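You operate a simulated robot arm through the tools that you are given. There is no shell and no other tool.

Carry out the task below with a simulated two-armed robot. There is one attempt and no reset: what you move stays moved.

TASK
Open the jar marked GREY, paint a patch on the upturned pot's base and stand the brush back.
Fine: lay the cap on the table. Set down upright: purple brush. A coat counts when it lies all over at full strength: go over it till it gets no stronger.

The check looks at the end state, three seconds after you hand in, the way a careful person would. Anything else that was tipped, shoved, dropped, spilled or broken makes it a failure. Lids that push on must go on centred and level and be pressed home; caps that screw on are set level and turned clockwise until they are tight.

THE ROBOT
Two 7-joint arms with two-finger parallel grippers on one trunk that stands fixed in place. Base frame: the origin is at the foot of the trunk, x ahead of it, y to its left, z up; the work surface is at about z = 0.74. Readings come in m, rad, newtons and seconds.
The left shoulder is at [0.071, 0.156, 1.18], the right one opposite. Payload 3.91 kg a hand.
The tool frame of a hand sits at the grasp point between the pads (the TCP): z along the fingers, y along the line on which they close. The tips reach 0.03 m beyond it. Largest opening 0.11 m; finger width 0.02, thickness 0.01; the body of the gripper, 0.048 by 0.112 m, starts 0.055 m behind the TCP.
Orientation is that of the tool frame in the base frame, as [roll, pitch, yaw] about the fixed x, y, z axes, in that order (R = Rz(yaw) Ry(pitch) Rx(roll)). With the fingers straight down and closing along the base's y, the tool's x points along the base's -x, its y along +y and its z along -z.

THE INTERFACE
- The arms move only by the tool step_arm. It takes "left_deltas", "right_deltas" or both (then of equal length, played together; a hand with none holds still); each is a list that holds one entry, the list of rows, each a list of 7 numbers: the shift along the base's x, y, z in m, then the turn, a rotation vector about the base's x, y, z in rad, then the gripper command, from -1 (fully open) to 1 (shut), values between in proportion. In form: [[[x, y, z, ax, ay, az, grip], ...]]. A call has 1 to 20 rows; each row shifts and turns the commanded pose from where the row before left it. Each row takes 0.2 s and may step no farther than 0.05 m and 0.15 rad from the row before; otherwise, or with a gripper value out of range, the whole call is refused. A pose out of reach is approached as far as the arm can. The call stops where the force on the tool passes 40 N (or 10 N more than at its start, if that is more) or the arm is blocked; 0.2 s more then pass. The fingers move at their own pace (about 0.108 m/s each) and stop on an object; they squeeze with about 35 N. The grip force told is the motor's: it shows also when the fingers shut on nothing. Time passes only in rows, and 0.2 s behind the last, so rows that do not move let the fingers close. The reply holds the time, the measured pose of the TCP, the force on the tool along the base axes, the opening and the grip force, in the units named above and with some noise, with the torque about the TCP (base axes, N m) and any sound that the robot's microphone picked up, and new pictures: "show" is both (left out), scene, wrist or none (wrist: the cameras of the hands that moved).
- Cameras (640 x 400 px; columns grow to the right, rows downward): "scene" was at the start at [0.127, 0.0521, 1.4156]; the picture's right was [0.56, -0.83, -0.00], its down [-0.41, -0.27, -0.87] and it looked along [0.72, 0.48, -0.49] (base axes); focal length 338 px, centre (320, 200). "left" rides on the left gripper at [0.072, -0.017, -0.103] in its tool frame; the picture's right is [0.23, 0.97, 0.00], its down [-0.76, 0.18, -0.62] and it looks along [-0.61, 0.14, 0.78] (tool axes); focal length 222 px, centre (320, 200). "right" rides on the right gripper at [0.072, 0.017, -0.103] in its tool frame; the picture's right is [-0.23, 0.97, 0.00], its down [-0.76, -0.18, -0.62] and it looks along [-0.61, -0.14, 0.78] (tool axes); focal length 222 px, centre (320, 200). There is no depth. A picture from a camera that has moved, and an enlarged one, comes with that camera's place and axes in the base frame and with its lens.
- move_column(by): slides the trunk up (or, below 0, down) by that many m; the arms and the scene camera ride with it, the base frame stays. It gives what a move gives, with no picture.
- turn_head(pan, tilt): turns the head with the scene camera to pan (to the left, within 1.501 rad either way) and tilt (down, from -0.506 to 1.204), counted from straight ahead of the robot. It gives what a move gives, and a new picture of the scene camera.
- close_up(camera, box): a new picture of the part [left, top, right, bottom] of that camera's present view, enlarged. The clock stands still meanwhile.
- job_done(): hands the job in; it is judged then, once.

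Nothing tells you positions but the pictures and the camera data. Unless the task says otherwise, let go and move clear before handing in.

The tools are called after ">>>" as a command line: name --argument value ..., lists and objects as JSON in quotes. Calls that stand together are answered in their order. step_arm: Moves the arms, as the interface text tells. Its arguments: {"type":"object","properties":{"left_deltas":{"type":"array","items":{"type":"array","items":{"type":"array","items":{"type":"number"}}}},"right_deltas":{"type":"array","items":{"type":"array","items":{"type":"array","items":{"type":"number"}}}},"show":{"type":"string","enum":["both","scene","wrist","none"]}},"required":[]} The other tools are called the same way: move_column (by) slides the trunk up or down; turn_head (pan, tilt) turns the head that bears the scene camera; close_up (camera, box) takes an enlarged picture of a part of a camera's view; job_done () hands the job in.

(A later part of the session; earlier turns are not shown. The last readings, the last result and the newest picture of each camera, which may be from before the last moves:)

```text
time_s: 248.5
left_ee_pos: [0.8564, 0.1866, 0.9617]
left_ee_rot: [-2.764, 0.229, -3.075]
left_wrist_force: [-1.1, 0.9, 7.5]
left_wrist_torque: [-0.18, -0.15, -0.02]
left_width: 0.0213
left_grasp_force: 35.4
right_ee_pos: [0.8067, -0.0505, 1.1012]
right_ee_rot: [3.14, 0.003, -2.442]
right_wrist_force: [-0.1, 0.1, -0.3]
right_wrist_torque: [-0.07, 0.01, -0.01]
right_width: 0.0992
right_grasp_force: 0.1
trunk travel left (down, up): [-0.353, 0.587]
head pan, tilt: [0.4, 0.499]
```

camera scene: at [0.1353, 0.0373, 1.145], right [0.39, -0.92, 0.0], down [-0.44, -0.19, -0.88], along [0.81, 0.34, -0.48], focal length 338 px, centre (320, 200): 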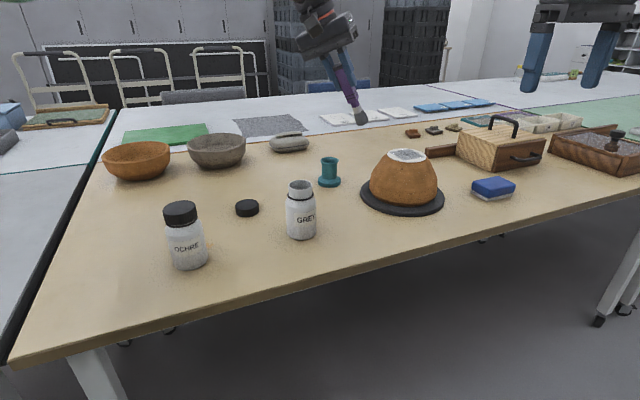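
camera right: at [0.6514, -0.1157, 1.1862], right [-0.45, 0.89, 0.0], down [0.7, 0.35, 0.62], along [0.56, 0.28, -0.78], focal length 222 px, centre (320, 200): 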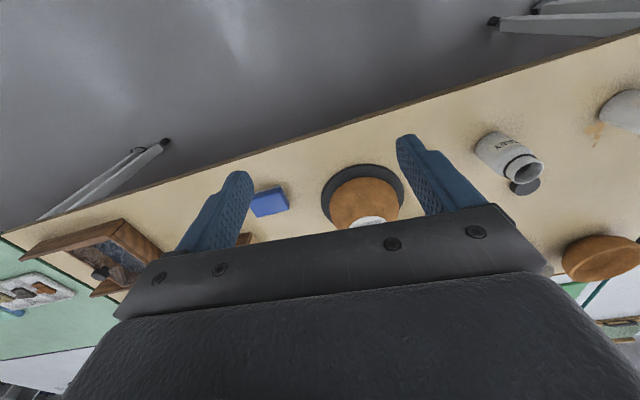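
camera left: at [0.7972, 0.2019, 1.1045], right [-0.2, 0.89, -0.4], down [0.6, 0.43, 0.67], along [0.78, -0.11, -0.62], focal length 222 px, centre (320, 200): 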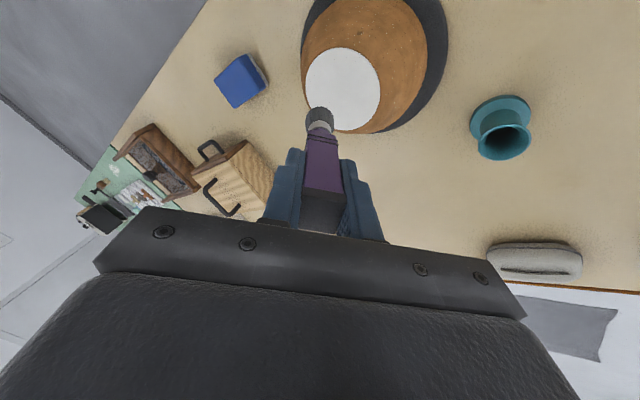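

>>> step_arm --left_deltas '[[[0.006, 0.006, 0, 0, 0, 0, 1], [-0.012, -0.012, 0, 0, 0, 0, 1], [0.012, 0.012, 0, 0, 0, 0, 1], [-0.012, -0.012, 0, 0, 0, 0, 1], [0.006, 0.006, 0, 0, 0, 0, 1], [0.006, -0.006, 0, 0, 0, 0, 1], [-0.012, 0.012, 0, 0, 0, 0, 1], [0.012, -0.012, 0, 0, 0, 0, 1], [-0.012, 0.012, 0, 0, 0, 0, 1], [0.006, -0.006, 0, 0, 0, 0, 1], [0.008, 0, 0, 0, 0, 0, 1], [-0.016, 0, 0, 0, 0, 0, 1], [0.016, 0, 0, 0, 0, 0, 1], [-0.008, 0, 0, 0, 0, 0, 1], [0, 0, 0.02, 0, 0, 0, 1], [0.005, 0.035, 0.03, 0, 0, 0, 1], [0.007, 0.035, 0.02, 0, 0, 0, 1], [0.007, 0.036, 0, 0, 0, 0, 1]]]' --show "none"

>>> close_up --camera "right" --box '[362, 172, 402, 208]'

```text
time_s: 252.3
left_ee_pos: [0.8764, 0.2927, 1.0296]
left_ee_rot: [-2.765, 0.229, -3.075]
left_wrist_force: [-0.5, -0.5, -0.8]
left_wrist_torque: [0.01, 0.0, 0.01]
left_width: 0.0211
left_grasp_force: 34.9
right_ee_pos: [0.807, -0.0504, 1.1001]
right_ee_rot: [3.14, 0.001, -2.443]
right_wrist_force: [-0.5, -0.3, 0.5]
right_wrist_torque: [-0.07, -0.03, -0.03]
right_width: 0.099
right_grasp_force: 0.0
trunk travel left (down, up): [-0.353, 0.587]
head pan, tilt: [0.4, 0.499]
```

```text
11.11 times, centred on (382, 190) of right
camera zoom: at [0.742, -0.0854, 1.2041], right [-0.45, 0.89, 0.0], down [0.7, 0.35, 0.62], along [0.56, 0.28, -0.78], focal length 2468 px, centre (-369, 311)
```

zoom: 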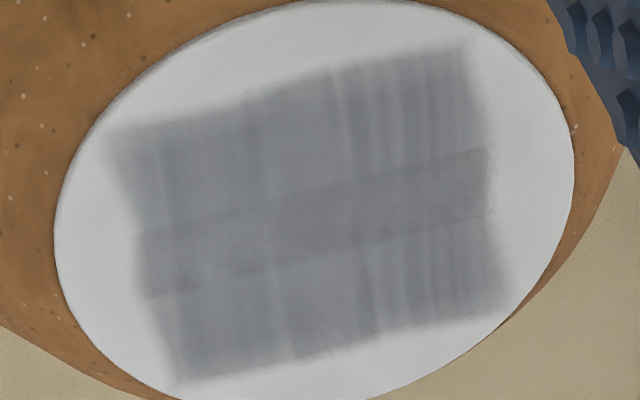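

There may still be slight darkening, so I'll do one more dip and full double pass to be safe.

>>> step_arm --left_deltas '[[[0, 0, 0.005, 0.0916, 0.0589, 0, 1], [0, 0, 0, 0.0916, 0.0589, 0, 1], [0, 0, 0, 0.0916, 0.0589, 0, 1], [0, 0, 0, 0.0916, 0.0589, 0, 1], [-0.0418, 0.0026, 0, 0, 0, 0, 1], [-0.0418, 0.0026, 0, 0, 0, 0, 1], [-0.0418, 0.0026, 0, 0, 0, 0, 1], [-0.0418, 0.0026, 0, 0, 0, 0, 1], [-0.0418, 0.0026, 0, 0, 0, 0, 1], [0, 0, 0, 0, 0, 0, 1]]]' --show "none"

>>> close_up --camera "left" --box '[240, 50, 400, 150]'

>>> close_up --camera "scene" --box '[260, 120, 356, 200]'

```text
time_s: 254.5
left_ee_pos: [0.6666, 0.3049, 1.0355]
left_ee_rot: [3.138, 0.006, -3.12]
left_wrist_force: [0.2, 0.2, -1.4]
left_wrist_torque: [0.0, 0.0, 0.04]
left_width: 0.021
left_grasp_force: 35.2
right_ee_pos: [0.8089, -0.0521, 1.0993]
right_ee_rot: [3.136, 0.003, -2.444]
right_wrist_force: [0.7, -0.7, 0.0]
right_wrist_torque: [-0.01, 0.02, 0.02]
right_width: 0.0991
right_grasp_force: 0.0
trunk travel left (down, up): [-0.353, 0.587]
head pan, tilt: [0.4, 0.499]
```

```text
4.00 times, centred on (320, 100) of left
camera zoom: at [0.5935, 0.2874, 1.1383], right [-0.25, 0.97, 0.0], down [0.75, 0.19, 0.63], along [0.61, 0.16, -0.78], focal length 888 px, centre (320, 600)
```

zoom: 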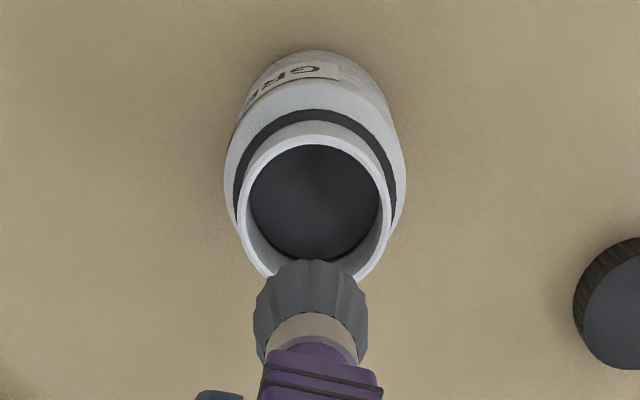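

```text
5.00 times, centred on (308, 160) of scene
camera zoom: at [0.1364, 0.0367, 1.1449], right [0.39, -0.92, 0.0], down [-0.44, -0.19, -0.88], along [0.81, 0.34, -0.48], focal length 1690 px, centre (380, 400)
```

zoom: 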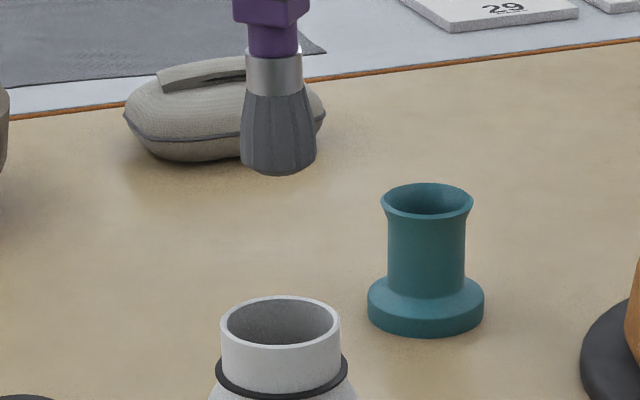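

>>> step_arm --left_deltas '[[[0.001, 0.001, 0, 0, 0, 0, 1], [0, 0, -0.025, 0, 0, 0, 1], [0, 0, -0.025, 0, 0, 0, 1], [0, 0, -0.025, 0, 0, 0, 1], [0, 0, -0.012, 0, 0, 0, 1], [0, 0, -0.004, 0, 0, 0, 1], [0, 0, -0.002, 0, 0, 0, 1]]]' --show "none"

>>> step_arm --left_deltas '[[[0, 0, -0.001, 0, 0, 0, 1], [0, 0, 0, 0, 0, 0, 1]]]' --show "none"

```text
time_s: 256.1
left_ee_pos: [0.668, 0.3047, 0.944]
left_ee_rot: [3.139, 0.005, -3.123]
left_wrist_force: [0.2, -0.2, -0.2]
left_wrist_torque: [-0.01, -0.01, 0.03]
left_width: 0.0211
left_grasp_force: 34.3
right_ee_pos: [0.8076, -0.0516, 1.1008]
right_ee_rot: [3.139, 0.004, -2.443]
right_wrist_force: [-0.1, -0.8, 0.6]
right_wrist_torque: [-0.02, 0.01, -0.03]
right_width: 0.099
right_grasp_force: 0.1
trunk travel left (down, up): [-0.353, 0.587]
head pan, tilt: [0.4, 0.499]
```

```text
time_s: 256.7
left_ee_pos: [0.6678, 0.3058, 0.9423]
left_ee_rot: [3.141, 0.005, -3.121]
left_wrist_force: [-0.1, 0.4, 0.6]
left_wrist_torque: [0.0, 0.0, -0.02]
left_width: 0.0211
left_grasp_force: 35.4
right_ee_pos: [0.8079, -0.0524, 1.1005]
right_ee_rot: [3.138, 0.003, -2.442]
right_wrist_force: [0.5, 0.6, -0.5]
right_wrist_torque: [0.02, -0.01, -0.03]
right_width: 0.0989
right_grasp_force: 0.1
trunk travel left (down, up): [-0.353, 0.587]
head pan, tilt: [0.4, 0.499]
```

>>> step_arm --left_deltas '[[[0, 0, -0.001, 0, 0, 0, 1], [0, 0, -0.0007, 0, 0, 0, 1], [0, 0, 0, 0, 0, 0, 1]]]' --show "none"

```text
time_s: 257.5
left_ee_pos: [0.6671, 0.3055, 0.9428]
left_ee_rot: [3.141, 0.009, -3.121]
left_wrist_force: [-0.7, 2.2, 13.7]
left_wrist_torque: [0.25, 0.0, -0.02]
left_width: 0.0211
left_grasp_force: 34.8
right_ee_pos: [0.8072, -0.0512, 1.1012]
right_ee_rot: [3.14, 0.004, -2.444]
right_wrist_force: [0.2, 0.1, -1.0]
right_wrist_torque: [-0.02, 0.0, -0.02]
right_width: 0.0987
right_grasp_force: 0.0
trunk travel left (down, up): [-0.353, 0.587]
head pan, tilt: [0.4, 0.499]
```

>>> step_arm --left_deltas '[[[0, 0, 0.008, 0, 0, 0, 1], [0, 0, 0.022, 0, 0, 0, 1], [0, 0, 0.025, 0, 0, 0, 1], [0, 0, 0.025, 0, 0, 0, 1], [0, 0, 0.015, 0, 0, 0, 1], [0, 0, 0, 0, 0, 0, 1], [0.0356, -0.0109, 0, 0, 0, 0, 1], [0.0356, -0.0109, 0, 0, 0, 0, 1], [0.0356, -0.0109, 0, 0, 0, 0, 1], [0.0356, -0.0109, 0, 0, 0, 0, 1], [0, 0, 0, -0.0916, -0.0589, 0, 1], [0, 0, 0, -0.0916, -0.0589, 0, 1], [0, 0, 0, -0.0916, -0.0589, 0, 1], [0, 0, 0, -0.0916, -0.0589, 0, 1], [0.0118, -0.0252, 0, 0, 0, 0, 1], [0.0118, -0.0252, 0, 0, 0, 0, 1], [0.0118, -0.0252, 0, 0, 0, 0, 1], [0, 0, -0.04, 0, 0, 0, 1], [0, 0, -0.03, 0, 0, 0, 1]]]' --show "none"

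>>> step_arm --left_deltas '[[[0, 0, -0.001, 0, 0, 0, 1], [0, 0, -0.001, 0, 0, 0, 1]]]' --show "none"

```text
time_s: 261.5
left_ee_pos: [0.8463, 0.1852, 0.9647]
left_ee_rot: [-2.764, 0.228, -3.075]
left_wrist_force: [-0.8, -0.6, -0.1]
left_wrist_torque: [0.03, 0.02, 0.01]
left_width: 0.021
left_grasp_force: 34.5
right_ee_pos: [0.8082, -0.0521, 1.101]
right_ee_rot: [3.142, 0.004, -2.444]
right_wrist_force: [-0.7, 0.1, 0.1]
right_wrist_torque: [-0.01, -0.01, -0.01]
right_width: 0.0987
right_grasp_force: 0.0
trunk travel left (down, up): [-0.353, 0.587]
head pan, tilt: [0.4, 0.499]
```

```text
time_s: 262.1
left_ee_pos: [0.8459, 0.1874, 0.9638]
left_ee_rot: [-2.764, 0.23, -3.077]
left_wrist_force: [0.3, -0.6, -1.1]
left_wrist_torque: [0.02, 0.01, 0.02]
left_width: 0.0212
left_grasp_force: 34.7
right_ee_pos: [0.8069, -0.0516, 1.101]
right_ee_rot: [3.139, 0.003, -2.444]
right_wrist_force: [0.4, 0.0, 0.4]
right_wrist_torque: [-0.04, 0.01, -0.04]
right_width: 0.0988
right_grasp_force: 0.0
trunk travel left (down, up): [-0.353, 0.587]
head pan, tilt: [0.4, 0.499]
```

>>> step_arm --left_deltas '[[[0, 0, -0.001, 0, 0, 0, 1], [0, 0, -0.0007, 0, 0, 0, 1], [0, 0, 0, 0, 0, 0, 1]]]' --show "none"

```text
time_s: 262.9
left_ee_pos: [0.8456, 0.1863, 0.9618]
left_ee_rot: [-2.764, 0.23, -3.074]
left_wrist_force: [1.1, 1.1, 3.8]
left_wrist_torque: [-0.08, -0.23, 0.02]
left_width: 0.0214
left_grasp_force: 35.3
right_ee_pos: [0.8072, -0.0509, 1.1008]
right_ee_rot: [3.139, 0.004, -2.446]
right_wrist_force: [0.2, -0.9, 0.2]
right_wrist_torque: [0.04, 0.01, 0.02]
right_width: 0.0992
right_grasp_force: 0.1
trunk travel left (down, up): [-0.353, 0.587]
head pan, tilt: [0.4, 0.499]
```

In contact. Running the full e1-direction pass.

>>> step_arm --left_deltas '[[[0.0099, 0.0099, -0.0003, 0, 0, 0, 1], [0.0099, 0.0099, 0, 0, 0, 0, 1], [0.0099, 0.0099, 0, 0, 0, 0, 1], [0.0099, 0.0099, 0, 0, 0, 0, 1], [0.0057, -0.0057, 0, 0, 0, 0, 1], [-0.0099, -0.0099, 0, 0, 0, 0, 1], [-0.0099, -0.0099, 0, 0, 0, 0, 1], [-0.0099, -0.0099, 0, 0, 0, 0, 1], [-0.0099, -0.0099, 0, 0, 0, 0, 1], [0.0057, -0.0057, 0, 0, 0, 0, 1], [0.0099, 0.0099, 0, 0, 0, 0, 1], [0.0099, 0.0099, 0, 0, 0, 0, 1], [0.0099, 0.0099, 0, 0, 0, 0, 1], [0.0099, 0.0099, 0, 0, 0, 0, 1], [0.0057, -0.0057, 0, 0, 0, 0, 1], [-0.0099, -0.0099, 0, 0, 0, 0, 1], [-0.0099, -0.0099, 0, 0, 0, 0, 1], [-0.0099, -0.0099, 0, 0, 0, 0, 1], [-0.0099, -0.0099, 0, 0, 0, 0, 1], [0.0057, -0.0057, 0, 0, 0, 0, 1]]]' --show "none"

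>>> step_arm --left_deltas '[[[0.0099, 0.0099, 0, 0, 0, 0, 1], [0.0099, 0.0099, 0, 0, 0, 0, 1], [0.0099, 0.0099, 0, 0, 0, 0, 1], [0.0099, 0.0099, 0, 0, 0, 0, 1], [0.0057, -0.0057, 0, 0, 0, 0, 1], [-0.0099, -0.0099, 0, 0, 0, 0, 1], [-0.0099, -0.0099, 0, 0, 0, 0, 1], [-0.0099, -0.0099, 0, 0, 0, 0, 1], [-0.0099, -0.0099, 0, 0, 0, 0, 1], [0.0057, -0.0057, 0, 0, 0, 0, 1], [0.0099, 0.0099, 0, 0, 0, 0, 1], [0.0099, 0.0099, 0, 0, 0, 0, 1], [0.0099, 0.0099, 0, 0, 0, 0, 1], [0.0099, 0.0099, 0, 0, 0, 0, 1], [0.0057, -0.0057, 0, 0, 0, 0, 1], [-0.0099, -0.0099, 0, 0, 0, 0, 1], [-0.0099, -0.0099, 0, 0, 0, 0, 1], [-0.0099, -0.0099, 0, 0, 0, 0, 1], [-0.0099, -0.0099, 0, 0, 0, 0, 1]]]' --show "none"

>>> close_up --camera "right" --box '[362, 172, 402, 208]'

```text
time_s: 267.1
left_ee_pos: [0.8681, 0.1641, 0.9632]
left_ee_rot: [-2.762, 0.23, -3.076]
left_wrist_force: [0.2, -0.3, -0.2]
left_wrist_torque: [-0.01, 0.03, 0.02]
left_width: 0.0211
left_grasp_force: 35.2
right_ee_pos: [0.8083, -0.0522, 1.1002]
right_ee_rot: [3.14, 0.002, -2.445]
right_wrist_force: [-0.1, 0.3, 0.1]
right_wrist_torque: [-0.03, 0.03, -0.03]
right_width: 0.099
right_grasp_force: 0.1
trunk travel left (down, up): [-0.353, 0.587]
head pan, tilt: [0.4, 0.499]
```

```text
time_s: 271.1
left_ee_pos: [0.8852, 0.1461, 0.9622]
left_ee_rot: [-2.764, 0.232, -3.076]
left_wrist_force: [0.7, 0.8, 5.9]
left_wrist_torque: [-0.15, -0.23, 0.03]
left_width: 0.0212
left_grasp_force: 35.2
right_ee_pos: [0.8065, -0.0522, 1.1011]
right_ee_rot: [3.139, 0.003, -2.444]
right_wrist_force: [-0.5, -0.4, 0.6]
right_wrist_torque: [0.04, 0.03, -0.02]
right_width: 0.0988
right_grasp_force: 0.0
trunk travel left (down, up): [-0.353, 0.587]
head pan, tilt: [0.4, 0.499]
```

```text
11.11 times, centred on (382, 190) of right
camera zoom: at [0.7415, -0.0863, 1.2046], right [-0.45, 0.89, 0.0], down [0.7, 0.35, 0.63], along [0.56, 0.28, -0.78], focal length 2468 px, centre (-369, 311)
```

zoom: 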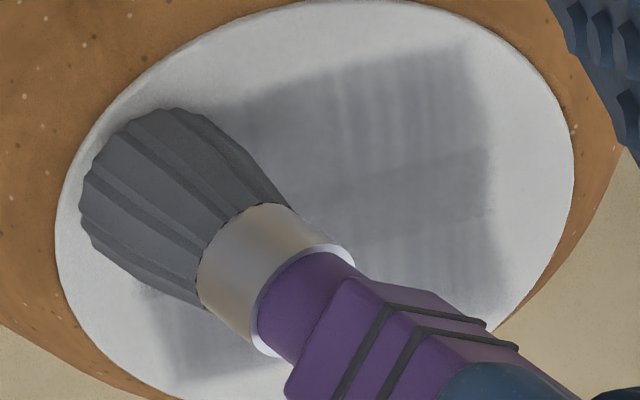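

>>> step_arm --left_deltas '[[[-0.0099, 0.0099, -0.0003, 0, 0, 0, 1], [-0.0099, 0.0099, 0, 0, 0, 0, 1], [-0.0099, 0.0099, 0, 0, 0, 0, 1], [-0.0099, 0.0099, 0, 0, 0, 0, 1], [0.0057, 0.0057, 0, 0, 0, 0, 1], [0.0099, -0.0099, 0, 0, 0, 0, 1], [0.0099, -0.0099, 0, 0, 0, 0, 1], [0.0099, -0.0099, 0, 0, 0, 0, 1], [0.0099, -0.0099, 0, 0, 0, 0, 1], [0.0057, 0.0057, 0, 0, 0, 0, 1], [-0.0099, 0.0099, 0, 0, 0, 0, 1], [-0.0099, 0.0099, 0, 0, 0, 0, 1], [-0.0099, 0.0099, 0, 0, 0, 0, 1], [-0.0099, 0.0099, 0, 0, 0, 0, 1], [0.0057, 0.0057, 0, 0, 0, 0, 1], [0.0099, -0.0099, 0, 0, 0, 0, 1], [0.0099, -0.0099, 0, 0, 0, 0, 1], [0.0099, -0.0099, 0, 0, 0, 0, 1], [0.0099, -0.0099, 0, 0, 0, 0, 1], [0.0057, 0.0057, 0, 0, 0, 0, 1]]]' --show "none"

>>> step_arm --left_deltas '[[[-0.0099, 0.0099, -0.0001, 0, 0, 0, 1], [-0.0099, 0.0099, 0, 0, 0, 0, 1], [-0.0099, 0.0099, 0, 0, 0, 0, 1], [-0.0099, 0.0099, 0, 0, 0, 0, 1], [0.0057, 0.0057, 0, 0, 0, 0, 1], [0.0099, -0.0099, 0, 0, 0, 0, 1], [0.0099, -0.0099, 0, 0, 0, 0, 1], [0.0099, -0.0099, 0, 0, 0, 0, 1], [0.0099, -0.0099, 0, 0, 0, 0, 1], [0.0057, 0.0057, 0, 0, 0, 0, 1], [-0.0099, 0.0099, 0, 0, 0, 0, 1], [-0.0099, 0.0099, 0, 0, 0, 0, 1], [-0.0099, 0.0099, 0, 0, 0, 0, 1], [-0.0099, 0.0099, 0, 0, 0, 0, 1], [0.0057, 0.0057, 0, 0, 0, 0, 1], [0.0099, -0.0099, 0, 0, 0, 0, 1], [0.0099, -0.0099, 0, 0, 0, 0, 1], [0.0099, -0.0099, 0, 0, 0, 0, 1], [0.0099, -0.0099, 0, 0, 0, 0, 1]]]' --show "none"

>>> step_arm --left_deltas '[[[0, 0, 0.02, 0, 0, 0, 1], [-0.01, 0.035, 0.03, 0, 0, 0, 1], [-0.02, 0.035, 0.02, 0, 0, 0, 1], [-0.02, 0.035, 0, 0, 0, 0, 1]]]' --show "none"

>>> close_up --camera "right" --box '[362, 172, 402, 208]'

```text
time_s: 275.3
left_ee_pos: [0.9084, 0.169, 0.9618]
left_ee_rot: [-2.764, 0.232, -3.075]
left_wrist_force: [-1.3, 0.2, 6.1]
left_wrist_torque: [-0.2, -0.1, -0.03]
left_width: 0.0211
left_grasp_force: 35.4
right_ee_pos: [0.807, -0.0522, 1.1006]
right_ee_rot: [3.139, 0.003, -2.444]
right_wrist_force: [-0.7, -0.3, 0.2]
right_wrist_torque: [0.02, -0.03, 0.04]
right_width: 0.0988
right_grasp_force: 0.0
trunk travel left (down, up): [-0.353, 0.587]
head pan, tilt: [0.4, 0.499]
```

```text
time_s: 279.3
left_ee_pos: [0.9252, 0.1865, 0.9618]
left_ee_rot: [-2.765, 0.229, -3.076]
left_wrist_force: [0.2, -1.8, 4.8]
left_wrist_torque: [-0.33, -0.21, -0.04]
left_width: 0.0212
left_grasp_force: 34.7
right_ee_pos: [0.8057, -0.0524, 1.0989]
right_ee_rot: [3.14, 0.004, -2.443]
right_wrist_force: [0.5, 0.8, -0.9]
right_wrist_torque: [-0.01, 0.03, -0.01]
right_width: 0.0991
right_grasp_force: 0.0
trunk travel left (down, up): [-0.353, 0.587]
head pan, tilt: [0.4, 0.499]
```

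```text
time_s: 280.3
left_ee_pos: [0.8767, 0.2897, 1.0311]
left_ee_rot: [-2.764, 0.227, -3.074]
left_wrist_force: [-0.1, 0.0, 0.1]
left_wrist_torque: [0.0, 0.01, 0.0]
left_width: 0.0213
left_grasp_force: 34.7
right_ee_pos: [0.8066, -0.0512, 1.1014]
right_ee_rot: [-3.141, 0.005, -2.444]
right_wrist_force: [0.3, 0.8, 0.2]
right_wrist_torque: [-0.02, -0.03, -0.01]
right_width: 0.0991
right_grasp_force: 0.1
trunk travel left (down, up): [-0.353, 0.587]
head pan, tilt: [0.4, 0.499]
```

```text
11.11 times, centred on (382, 190) of right
camera zoom: at [0.7413, -0.0856, 1.2048], right [-0.45, 0.89, 0.0], down [0.7, 0.35, 0.63], along [0.56, 0.28, -0.78], focal length 2468 px, centre (-369, 311)
```

zoom: 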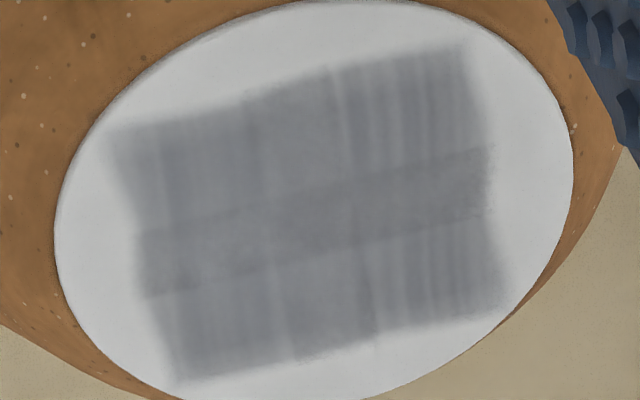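

No further change — the coat has reached full strength. Now to put the brush back: untilt, turn the hand back to its original angle and raise the trunk to the earlier height.

>>> step_arm --left_deltas '[[[-0.01, 0.01, 0.005, 0.0916, 0.0589, 0, 1], [-0.01, 0.01, 0, 0.0916, 0.0589, 0, 1], [-0.01, 0.01, 0, 0.0916, 0.0589, 0, 1], [-0.01, 0.01, 0, 0.0916, 0.0589, 0, 1], [0, 0, 0, 0, 0, -0.14, 1], [0, 0, 0, 0, 0, -0.14, 1], [0, 0, 0, 0, 0, -0.14, 1], [0, 0, 0, 0, 0, -0.14, 1], [0, 0, 0, 0, 0, -0.14, 1], [0, 0, 0, 0, 0, -0.14, 1]]]' --show "none"

>>> move_column --by 0.09

```text
time_s: 282.5
left_ee_pos: [0.8351, 0.3313, 1.0362]
left_ee_rot: [3.141, 0.006, 2.319]
left_wrist_force: [-0.3, 0.2, -0.8]
left_wrist_torque: [0.03, 0.02, 0.01]
left_width: 0.021
left_grasp_force: 34.8
right_ee_pos: [0.8079, -0.0526, 1.1002]
right_ee_rot: [3.14, 0.004, -2.444]
right_wrist_force: [-0.6, -0.5, 0.2]
right_wrist_torque: [-0.01, 0.01, -0.01]
right_width: 0.0989
right_grasp_force: 0.1
trunk travel left (down, up): [-0.353, 0.587]
head pan, tilt: [0.4, 0.499]
```

```text
time_s: 283.7
left_ee_pos: [0.8361, 0.3312, 1.1261]
left_ee_rot: [3.141, 0.008, 2.322]
left_wrist_force: [0.1, -0.5, -1.0]
left_wrist_torque: [0.01, 0.02, -0.05]
left_width: 0.0209
left_grasp_force: 34.9
right_ee_pos: [0.8078, -0.0528, 1.1891]
right_ee_rot: [3.14, 0.001, -2.443]
right_wrist_force: [-0.1, 0.5, 1.5]
right_wrist_torque: [-0.02, -0.01, -0.02]
right_width: 0.0991
right_grasp_force: 0.1
trunk travel left (down, up): [-0.443, 0.497]
head pan, tilt: [0.4, 0.499]
```

>>> step_arm --left_deltas '[[[0.0211, 0.0025, -0.025, 0, 0, 0, 1], [0.0211, 0.0025, -0.025, 0, 0, 0, 1], [0.0211, 0.0025, -0.03, 0, 0, 0, 1], [0.0211, 0.0025, -0.03, 0, 0, 0, 1], [0, 0, -0.025, 0, 0, 0, 1], [0, 0, 0, 0, 0, 0, 1]]]' --show "scene"

>>> close_up --camera "left" --box '[256, 60, 384, 140]'

>>> close_up --camera "scene" --box '[280, 100, 392, 220]'

```text
time_s: 285.1
left_ee_pos: [0.9209, 0.3416, 0.9903]
left_ee_rot: [3.14, 0.006, 2.322]
left_wrist_force: [-0.1, 0.2, 0.1]
left_wrist_torque: [-0.02, -0.02, -0.01]
left_width: 0.0208
left_grasp_force: 34.9
right_ee_pos: [0.8083, -0.052, 1.1905]
right_ee_rot: [3.14, 0.002, -2.443]
right_wrist_force: [0.2, 0.1, -0.1]
right_wrist_torque: [-0.01, -0.02, -0.02]
right_width: 0.0989
right_grasp_force: 0.0
trunk travel left (down, up): [-0.443, 0.497]
head pan, tilt: [0.4, 0.499]
camera scene: at [0.1358, 0.0366, 1.2351], right [0.39, -0.92, 0.0], down [-0.44, -0.19, -0.88], along [0.81, 0.34, -0.48], focal length 338 px, centre (320, 200)
```

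scene: 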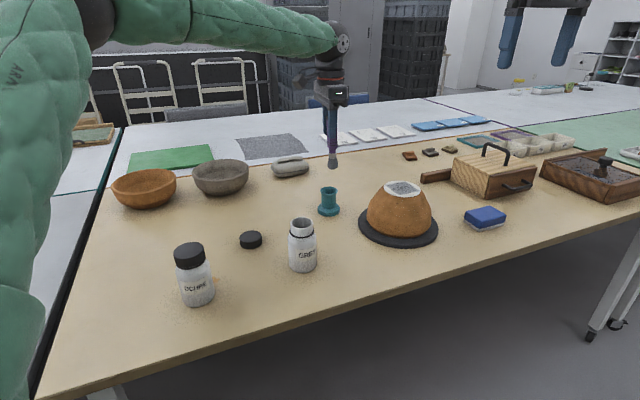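

```text
5.00 times, centred on (320, 100) of left
camera zoom: at [0.859, 0.3837, 1.0938], right [0.56, 0.83, 0.0], down [0.65, -0.43, 0.63], along [0.52, -0.35, -0.78], focal length 1111 px, centre (320, 700)
```

zoom: 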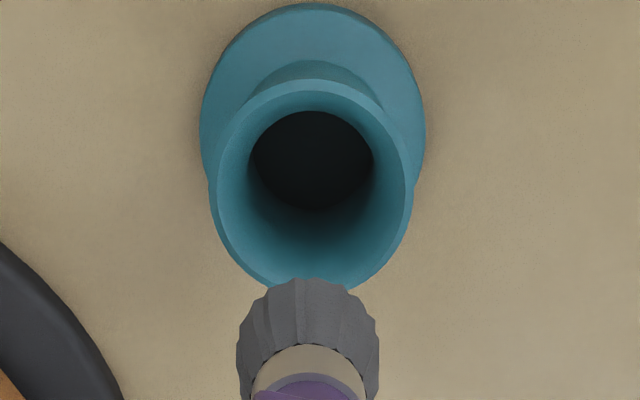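

```text
3.33 times, centred on (336, 160) of scene
camera zoom: at [0.1358, 0.0366, 1.2351], right [0.39, -0.92, 0.0], down [-0.44, -0.19, -0.88], along [0.81, 0.34, -0.48], focal length 1127 px, centre (267, 333)
```

zoom: 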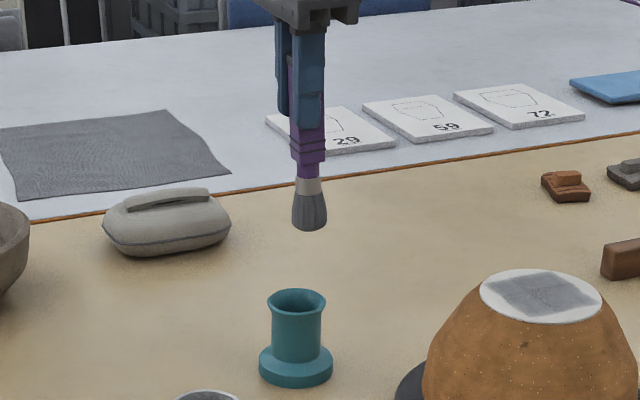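

The brush turns out to be tilted ~5° in the grip (tip ~1 cm off). I'll rotate the hand to make the brush vertical, then check again.

>>> step_arm --left_deltas '[[[0, 0, 0, 0.0325, 0.0304, 0, 1], [0, 0, 0, 0.0325, 0.0303, 0, 1], [0, 0, 0, 0, 0, 0, 1]]]' --show "none"

>>> close_up --camera "left" --box '[256, 60, 384, 140]'

>>> close_up --camera "scene" --box '[280, 140, 376, 220]'

>>> close_up --camera "right" --box '[0, 0, 640, 400]'

```text
time_s: 285.9
left_ee_pos: [0.9194, 0.3423, 0.9917]
left_ee_rot: [3.14, -0.083, 2.323]
left_wrist_force: [0.4, -0.1, -1.0]
left_wrist_torque: [0.03, 0.01, -0.01]
left_width: 0.0209
left_grasp_force: 35.0
right_ee_pos: [0.8082, -0.0523, 1.1903]
right_ee_rot: [3.14, 0.004, -2.443]
right_wrist_force: [-0.4, 0.8, -1.0]
right_wrist_torque: [0.01, -0.02, 0.01]
right_width: 0.0992
right_grasp_force: 0.1
trunk travel left (down, up): [-0.443, 0.497]
head pan, tilt: [0.4, 0.499]
```

```text
5.00 times, centred on (320, 100) of left
camera zoom: at [0.8645, 0.3774, 1.1005], right [0.56, 0.83, 0.02], down [0.68, -0.47, 0.56], along [0.47, -0.3, -0.83], focal length 1111 px, centre (320, 700)
```

zoom: 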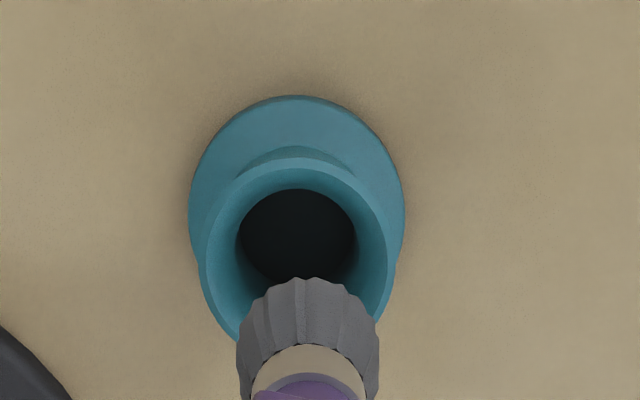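

```text
5.00 times, centred on (328, 180) of scene
camera zoom: at [0.1355, 0.0366, 1.2351], right [0.39, -0.92, 0.0], down [-0.44, -0.19, -0.88], along [0.81, 0.34, -0.48], focal length 1690 px, centre (280, 300)
```

zoom: 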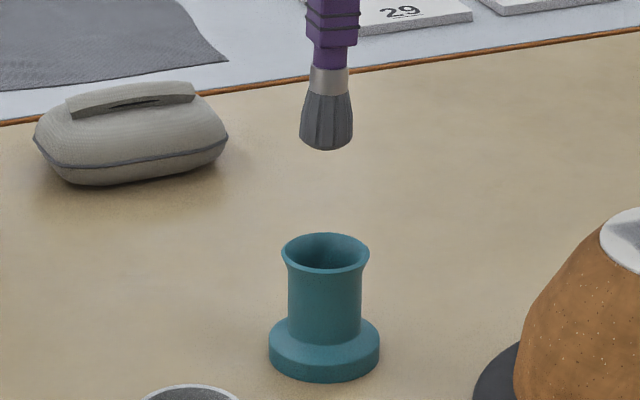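

```text
1.00 times, centred on (320, 200) of right (not enlarged: the box is as wide or as high as the picture)
camera zoom: at [0.7419, -0.0864, 1.2943], right [-0.45, 0.89, 0.0], down [0.7, 0.35, 0.63], along [0.56, 0.28, -0.78], focal length 222 px, centre (320, 200)
```

zoom: 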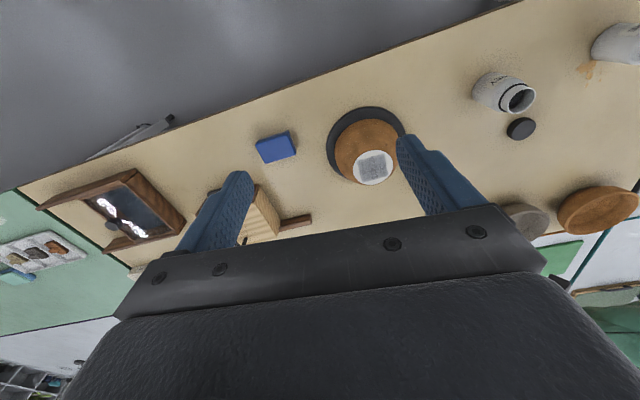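

Now the brush is vertical and within ~2 mm of the holder mouth. A small correction and then lowering carefully.

>>> step_arm --left_deltas '[[[-0.0018, -0.0011, -0.015, 0, 0, 0, 1], [0, 0, -0.02, 0, 0, 0, 1], [0, 0, -0.015, 0, 0, 0, 1], [0, 0, 0, 0, 0, 0, 1]]]' --show "none"

>>> close_up --camera "left" --box '[256, 60, 384, 140]'

>>> close_up --camera "scene" --box '[296, 150, 360, 210]'

```text
time_s: 286.9
left_ee_pos: [0.9185, 0.3421, 0.9417]
left_ee_rot: [3.14, -0.082, 2.32]
left_wrist_force: [0.0, -0.7, -0.8]
left_wrist_torque: [0.02, 0.03, 0.0]
left_width: 0.0212
left_grasp_force: 34.9
right_ee_pos: [0.8068, -0.0512, 1.1912]
right_ee_rot: [3.14, 0.004, -2.444]
right_wrist_force: [0.0, 0.0, 0.0]
right_wrist_torque: [-0.02, 0.0, -0.01]
right_width: 0.0991
right_grasp_force: 0.1
trunk travel left (down, up): [-0.443, 0.497]
head pan, tilt: [0.4, 0.499]
```

```text
5.00 times, centred on (320, 100) of left
camera zoom: at [0.8616, 0.3771, 1.0503], right [0.56, 0.83, 0.02], down [0.68, -0.47, 0.56], along [0.47, -0.3, -0.83], focal length 1111 px, centre (320, 700)
```

zoom: 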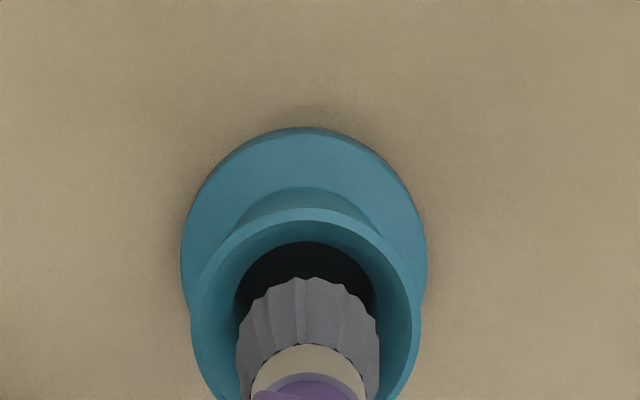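

```text
6.67 times, centred on (328, 180) of scene
camera zoom: at [0.1355, 0.0368, 1.2351], right [0.39, -0.92, 0.0], down [-0.44, -0.19, -0.88], along [0.81, 0.34, -0.48], focal length 2254 px, centre (267, 333)
```

zoom: 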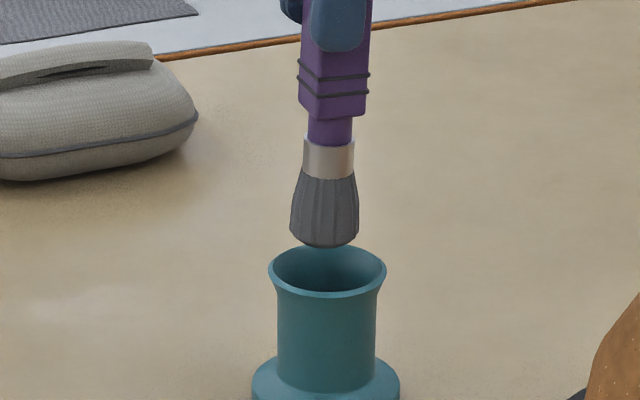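

Aligned. Continuing down into the holder.

>>> step_arm --left_deltas '[[[0.0005, -0.0003, -0.01, 0, 0, 0, 1], [0, 0, -0.01, 0, 0, 0, 1], [0, 0, -0.01, 0, 0, 0, 1]]]' --show "none"

>>> close_up --camera "scene" --box '[296, 150, 360, 210]'

>>> close_up --camera "left" --box '[256, 60, 384, 140]'

```text
time_s: 287.7
left_ee_pos: [0.9179, 0.3405, 0.9117]
left_ee_rot: [3.14, -0.081, 2.323]
left_wrist_force: [1.2, -0.3, -0.8]
left_wrist_torque: [0.01, -0.01, -0.01]
left_width: 0.0214
left_grasp_force: 34.7
right_ee_pos: [0.8086, -0.0502, 1.1906]
right_ee_rot: [3.14, 0.002, -2.445]
right_wrist_force: [0.2, -0.5, -0.6]
right_wrist_torque: [-0.01, 0.02, 0.01]
right_width: 0.0991
right_grasp_force: 0.0
trunk travel left (down, up): [-0.443, 0.497]
head pan, tilt: [0.4, 0.499]
```

```text
6.67 times, centred on (328, 180) of scene
camera zoom: at [0.136, 0.0369, 1.235], right [0.39, -0.92, 0.0], down [-0.44, -0.19, -0.88], along [0.81, 0.34, -0.48], focal length 2254 px, centre (267, 333)
```

zoom: 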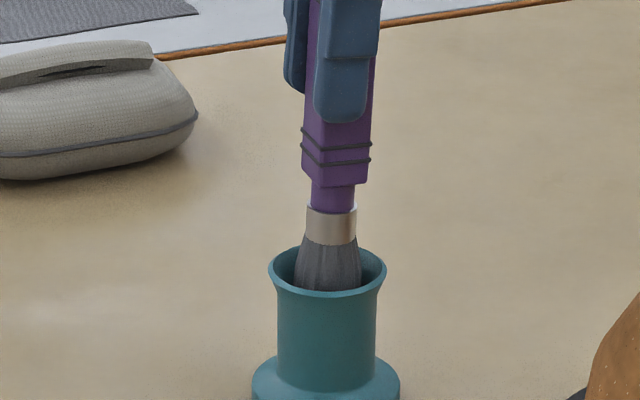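

```text
5.00 times, centred on (320, 100) of left
camera zoom: at [0.8631, 0.3762, 1.0197], right [0.56, 0.83, 0.02], down [0.68, -0.47, 0.56], along [0.47, -0.3, -0.83], focal length 1111 px, centre (320, 700)
```

zoom: 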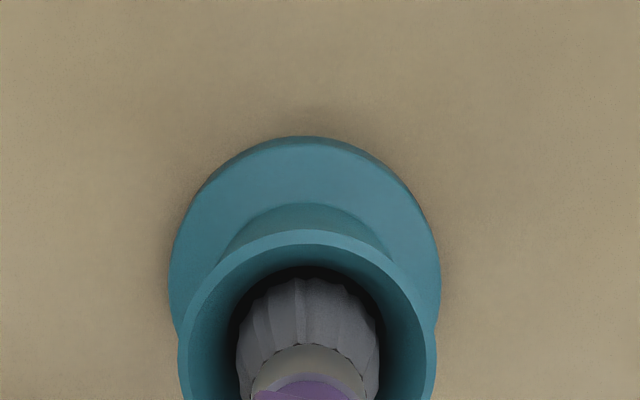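

Going in cleanly with no side load. Continuing in smaller steps until it rests on the floor of the holder.

>>> step_arm --left_deltas '[[[0, 0, -0.01, 0, 0, 0, 1], [0, 0, -0.01, 0, 0, 0, 1], [0, 0, -0.007, 0, 0, 0, 1]]]' --show "none"

>>> close_up --camera "scene" --box '[296, 150, 360, 210]'

```text
time_s: 288.5
left_ee_pos: [0.9197, 0.341, 0.8829]
left_ee_rot: [3.141, -0.08, 2.321]
left_wrist_force: [0.7, 0.3, -0.4]
left_wrist_torque: [0.02, -0.02, 0.01]
left_width: 0.0212
left_grasp_force: 34.8
right_ee_pos: [0.8078, -0.0524, 1.1917]
right_ee_rot: [3.139, 0.003, -2.445]
right_wrist_force: [-1.0, 0.2, -0.1]
right_wrist_torque: [-0.02, 0.02, 0.0]
right_width: 0.099
right_grasp_force: 0.0
trunk travel left (down, up): [-0.443, 0.497]
head pan, tilt: [0.4, 0.499]
```

```text
6.67 times, centred on (328, 180) of scene
camera zoom: at [0.1359, 0.037, 1.2351], right [0.39, -0.92, 0.0], down [-0.44, -0.19, -0.88], along [0.81, 0.34, -0.48], focal length 2254 px, centre (267, 333)
```

zoom: 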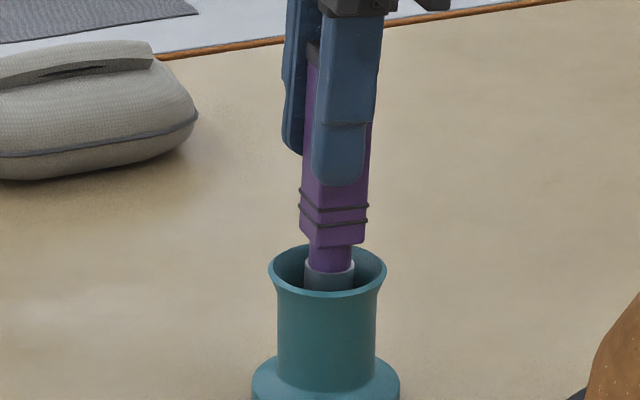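

>>> step_arm --left_deltas '[[[0, 0, -0.006, 0, 0, 0, 1], [0, 0, -0.005, 0, 0, 0, 1], [0, 0, -0.003, 0, 0, 0, 1]]]' --show "none"

>>> step_arm --left_deltas '[[[0, 0, -0.002, 0, 0, 0, 1], [0, 0, -0.002, 0, 0, 0, 1]]]' --show "none"

```text
time_s: 289.3
left_ee_pos: [0.9178, 0.3402, 0.8697]
left_ee_rot: [3.14, -0.084, 2.322]
left_wrist_force: [-0.1, 0.0, -0.8]
left_wrist_torque: [-0.02, -0.03, -0.01]
left_width: 0.021
left_grasp_force: 35.0
right_ee_pos: [0.8079, -0.051, 1.19]
right_ee_rot: [3.141, 0.001, -2.444]
right_wrist_force: [0.4, 0.6, 0.4]
right_wrist_torque: [0.0, 0.01, -0.01]
right_width: 0.099
right_grasp_force: 0.0
trunk travel left (down, up): [-0.443, 0.497]
head pan, tilt: [0.4, 0.499]
```

```text
time_s: 289.9
left_ee_pos: [0.9177, 0.3399, 0.8666]
left_ee_rot: [3.14, -0.08, 2.322]
left_wrist_force: [1.2, 0.7, 5.4]
left_wrist_torque: [0.01, -0.11, 0.0]
left_width: 0.0208
left_grasp_force: 35.0
right_ee_pos: [0.8073, -0.0521, 1.1906]
right_ee_rot: [3.14, 0.005, -2.443]
right_wrist_force: [0.8, -0.7, -0.1]
right_wrist_torque: [0.03, 0.02, 0.0]
right_width: 0.0991
right_grasp_force: 0.0
trunk travel left (down, up): [-0.443, 0.497]
head pan, tilt: [0.4, 0.499]
```

Contact with the holder floor (5 N). Checking the seating before letting go.

>>> close_up --camera "scene" --box '[296, 150, 360, 210]'

>>> close_up --camera "left" --box '[224, 60, 416, 180]'

```text
6.67 times, centred on (328, 180) of scene
camera zoom: at [0.1353, 0.0367, 1.2353], right [0.39, -0.92, 0.0], down [-0.44, -0.19, -0.88], along [0.81, 0.34, -0.48], focal length 2254 px, centre (267, 333)
```

zoom: 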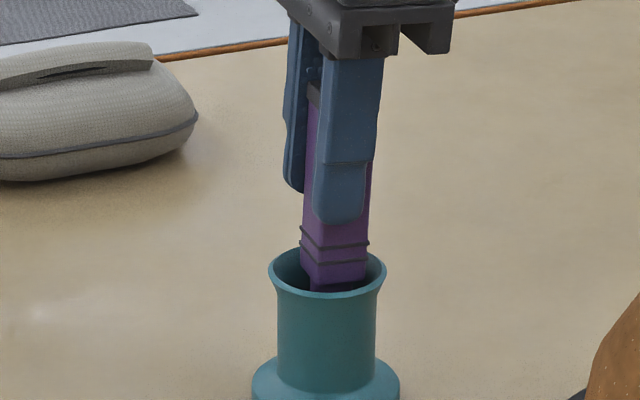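

```text
3.33 times, centred on (320, 120) of left
camera zoom: at [0.8625, 0.3761, 0.9758], right [0.56, 0.83, 0.02], down [0.68, -0.47, 0.56], along [0.47, -0.3, -0.83], focal length 740 px, centre (320, 467)
```

zoom: 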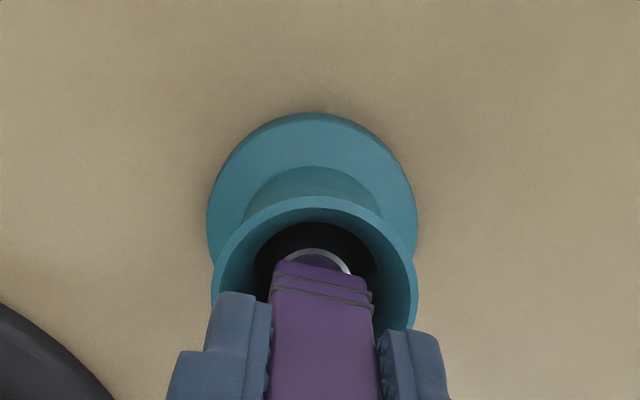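

Seated like at the start. Releasing gently and rising straight up.

>>> step_arm --left_deltas '[[[0, 0, 0.0004, 0, 0, 0, 1], [0, 0, 0, 0, 0, 0, 0.55], [0, 0, 0, 0, 0, 0, 0.4], [0, 0, 0, 0, 0, 0, 0.1], [0, 0, 0, 0, 0, 0, -0.4], [0, 0, 0, 0, 0, 0, -0.4], [0, 0, 0.02, 0, 0, 0, -0.4], [0, 0, 0.03, 0, 0, 0, -0.4], [0, 0, 0.04, 0, 0, 0, -0.4], [0, 0, 0.04, 0, 0, 0, -0.4]]]' --show "scene"

>>> close_up --camera "scene" --box '[280, 150, 376, 220]'

>>> close_up --camera "left" --box '[224, 60, 416, 180]'

```text
time_s: 292.1
left_ee_pos: [0.9179, 0.3408, 0.9973]
left_ee_rot: [3.14, -0.082, 2.323]
left_wrist_force: [0.6, -0.5, 0.0]
left_wrist_torque: [0.01, 0.01, 0.0]
left_width: 0.077
left_grasp_force: 0.1
right_ee_pos: [0.8077, -0.0534, 1.1917]
right_ee_rot: [3.139, 0.002, -2.444]
right_wrist_force: [0.2, 0.3, -0.5]
right_wrist_torque: [0.0, 0.0, 0.0]
right_width: 0.0992
right_grasp_force: 0.2
trunk travel left (down, up): [-0.443, 0.497]
head pan, tilt: [0.4, 0.499]
camera scene: at [0.1351, 0.0366, 1.2351], right [0.39, -0.92, 0.0], down [-0.44, -0.19, -0.88], along [0.81, 0.34, -0.48], focal length 338 px, centre (320, 200)
```

scene: 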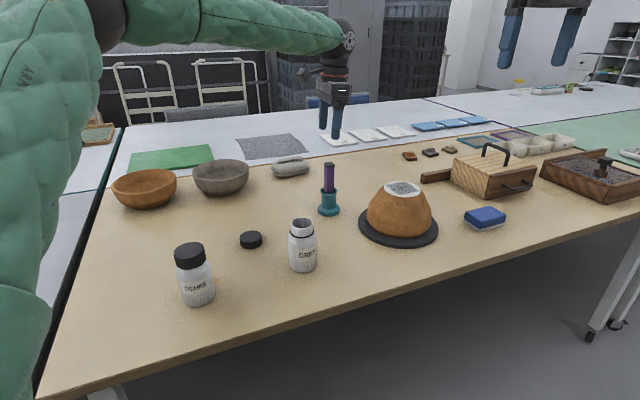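

```text
5.71 times, centred on (328, 185) of scene
camera zoom: at [0.1351, 0.0366, 1.2351], right [0.39, -0.92, 0.0], down [-0.44, -0.19, -0.88], along [0.81, 0.34, -0.48], focal length 1932 px, centre (274, 286)
```

zoom: 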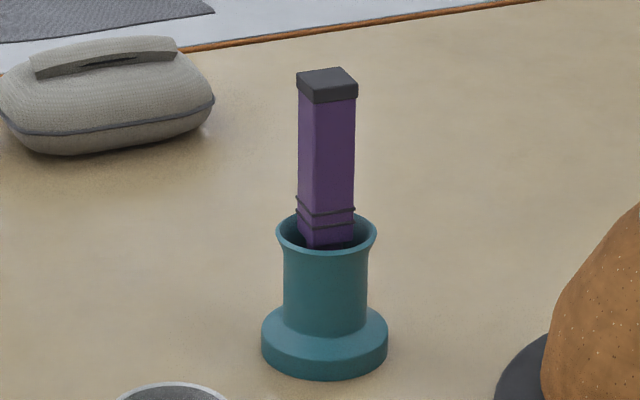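

```text
3.33 times, centred on (320, 120) of left
camera zoom: at [0.8616, 0.3765, 1.1073], right [0.56, 0.83, 0.02], down [0.68, -0.47, 0.56], along [0.47, -0.3, -0.83], focal length 740 px, centre (320, 467)
```

zoom: 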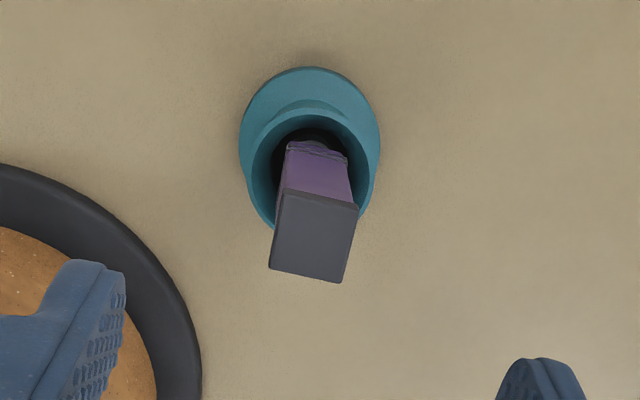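

The brush stands upright in its holder. Let me take a last close look at the coat and surroundings before moving the hands clear.

>>> close_up --camera "right" --box '[354, 148, 394, 188]'

>>> close_up --camera "scene" --box '[372, 172, 436, 212]'

>>> close_up --camera "scene" --box '[210, 190, 402, 310]'

```text
10.00 times, centred on (374, 168) of right
camera zoom: at [0.7414, -0.0865, 1.2946], right [-0.45, 0.89, 0.0], down [0.7, 0.35, 0.63], along [0.56, 0.28, -0.78], focal length 2221 px, centre (-220, 520)
```

zoom: 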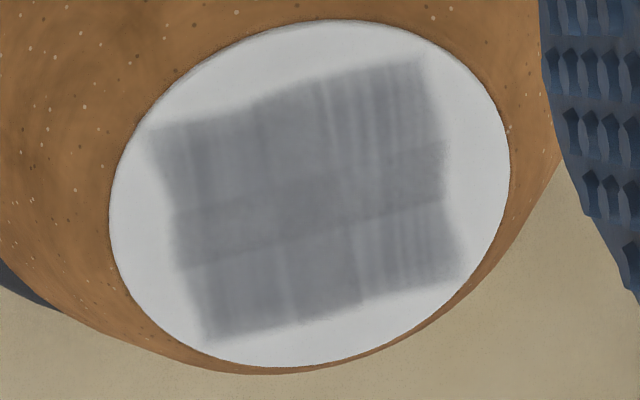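

```text
10.00 times, centred on (404, 192) of scene
camera zoom: at [0.1351, 0.0366, 1.2351], right [0.39, -0.92, 0.0], down [-0.44, -0.19, -0.88], along [0.81, 0.34, -0.48], focal length 3381 px, centre (-520, 280)
```

zoom: 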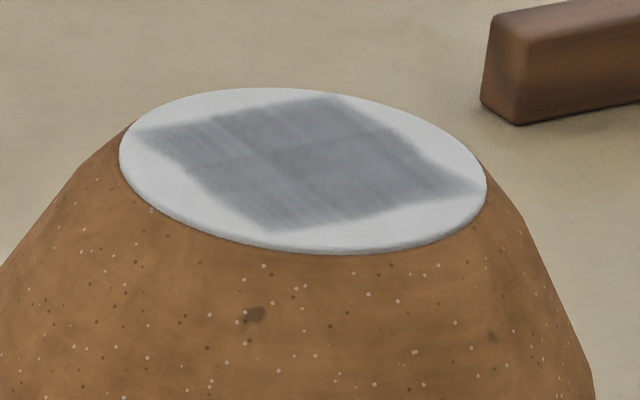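

```text
3.33 times, centred on (306, 250) of scene
camera zoom: at [0.1351, 0.0366, 1.2351], right [0.39, -0.92, 0.0], down [-0.44, -0.19, -0.88], along [0.81, 0.34, -0.48], focal length 1127 px, centre (367, 33)
```

zoom: 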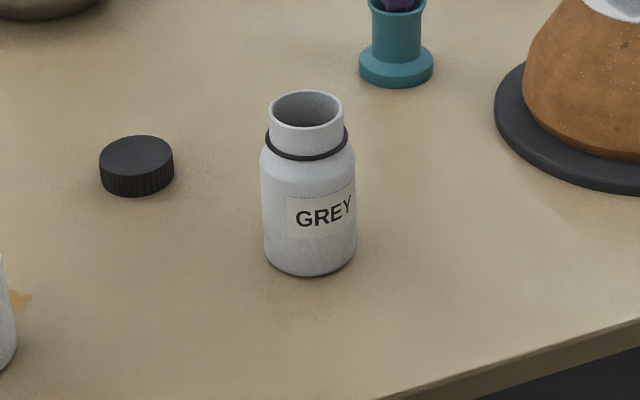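

The corner zones still show slight streaks compared with the smooth middle band. I'll zoom in to judge the difference.

>>> close_up --camera "right" --box '[370, 152, 390, 165]'

>>> close_up --camera "right" --box '[357, 158, 377, 171]'

>>> close_up --camera "right" --box '[370, 166, 390, 179]'

```text
16.00 times, centred on (380, 158) of right
camera zoom: at [0.7414, -0.0865, 1.2946], right [-0.45, 0.89, 0.0], down [0.7, 0.35, 0.63], along [0.56, 0.28, -0.78], focal length 3554 px, centre (-640, 864)
```

zoom: 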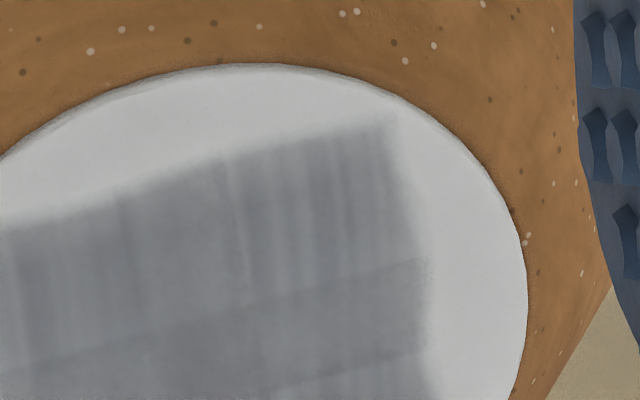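

```text
16.00 times, centred on (367, 164) of right
camera zoom: at [0.7414, -0.0865, 1.2946], right [-0.45, 0.89, 0.0], down [0.7, 0.35, 0.63], along [0.56, 0.28, -0.78], focal length 3554 px, centre (-432, 768)
```

zoom: 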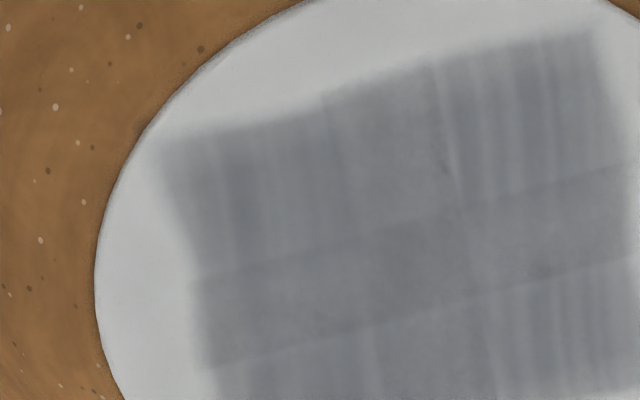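

```text
16.00 times, centred on (380, 172) of right
camera zoom: at [0.7414, -0.0865, 1.2946], right [-0.45, 0.89, 0.0], down [0.7, 0.35, 0.63], along [0.56, 0.28, -0.78], focal length 3554 px, centre (-640, 640)
```

zoom: 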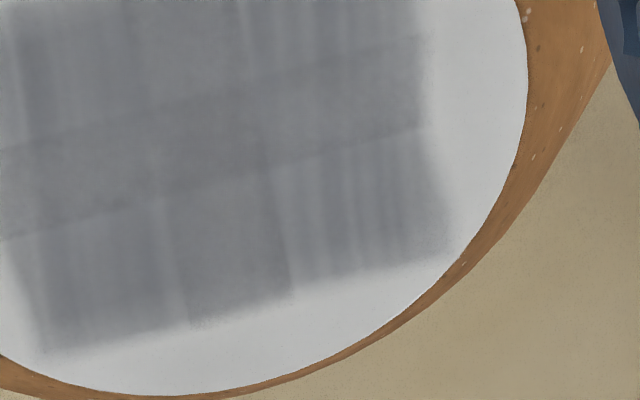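

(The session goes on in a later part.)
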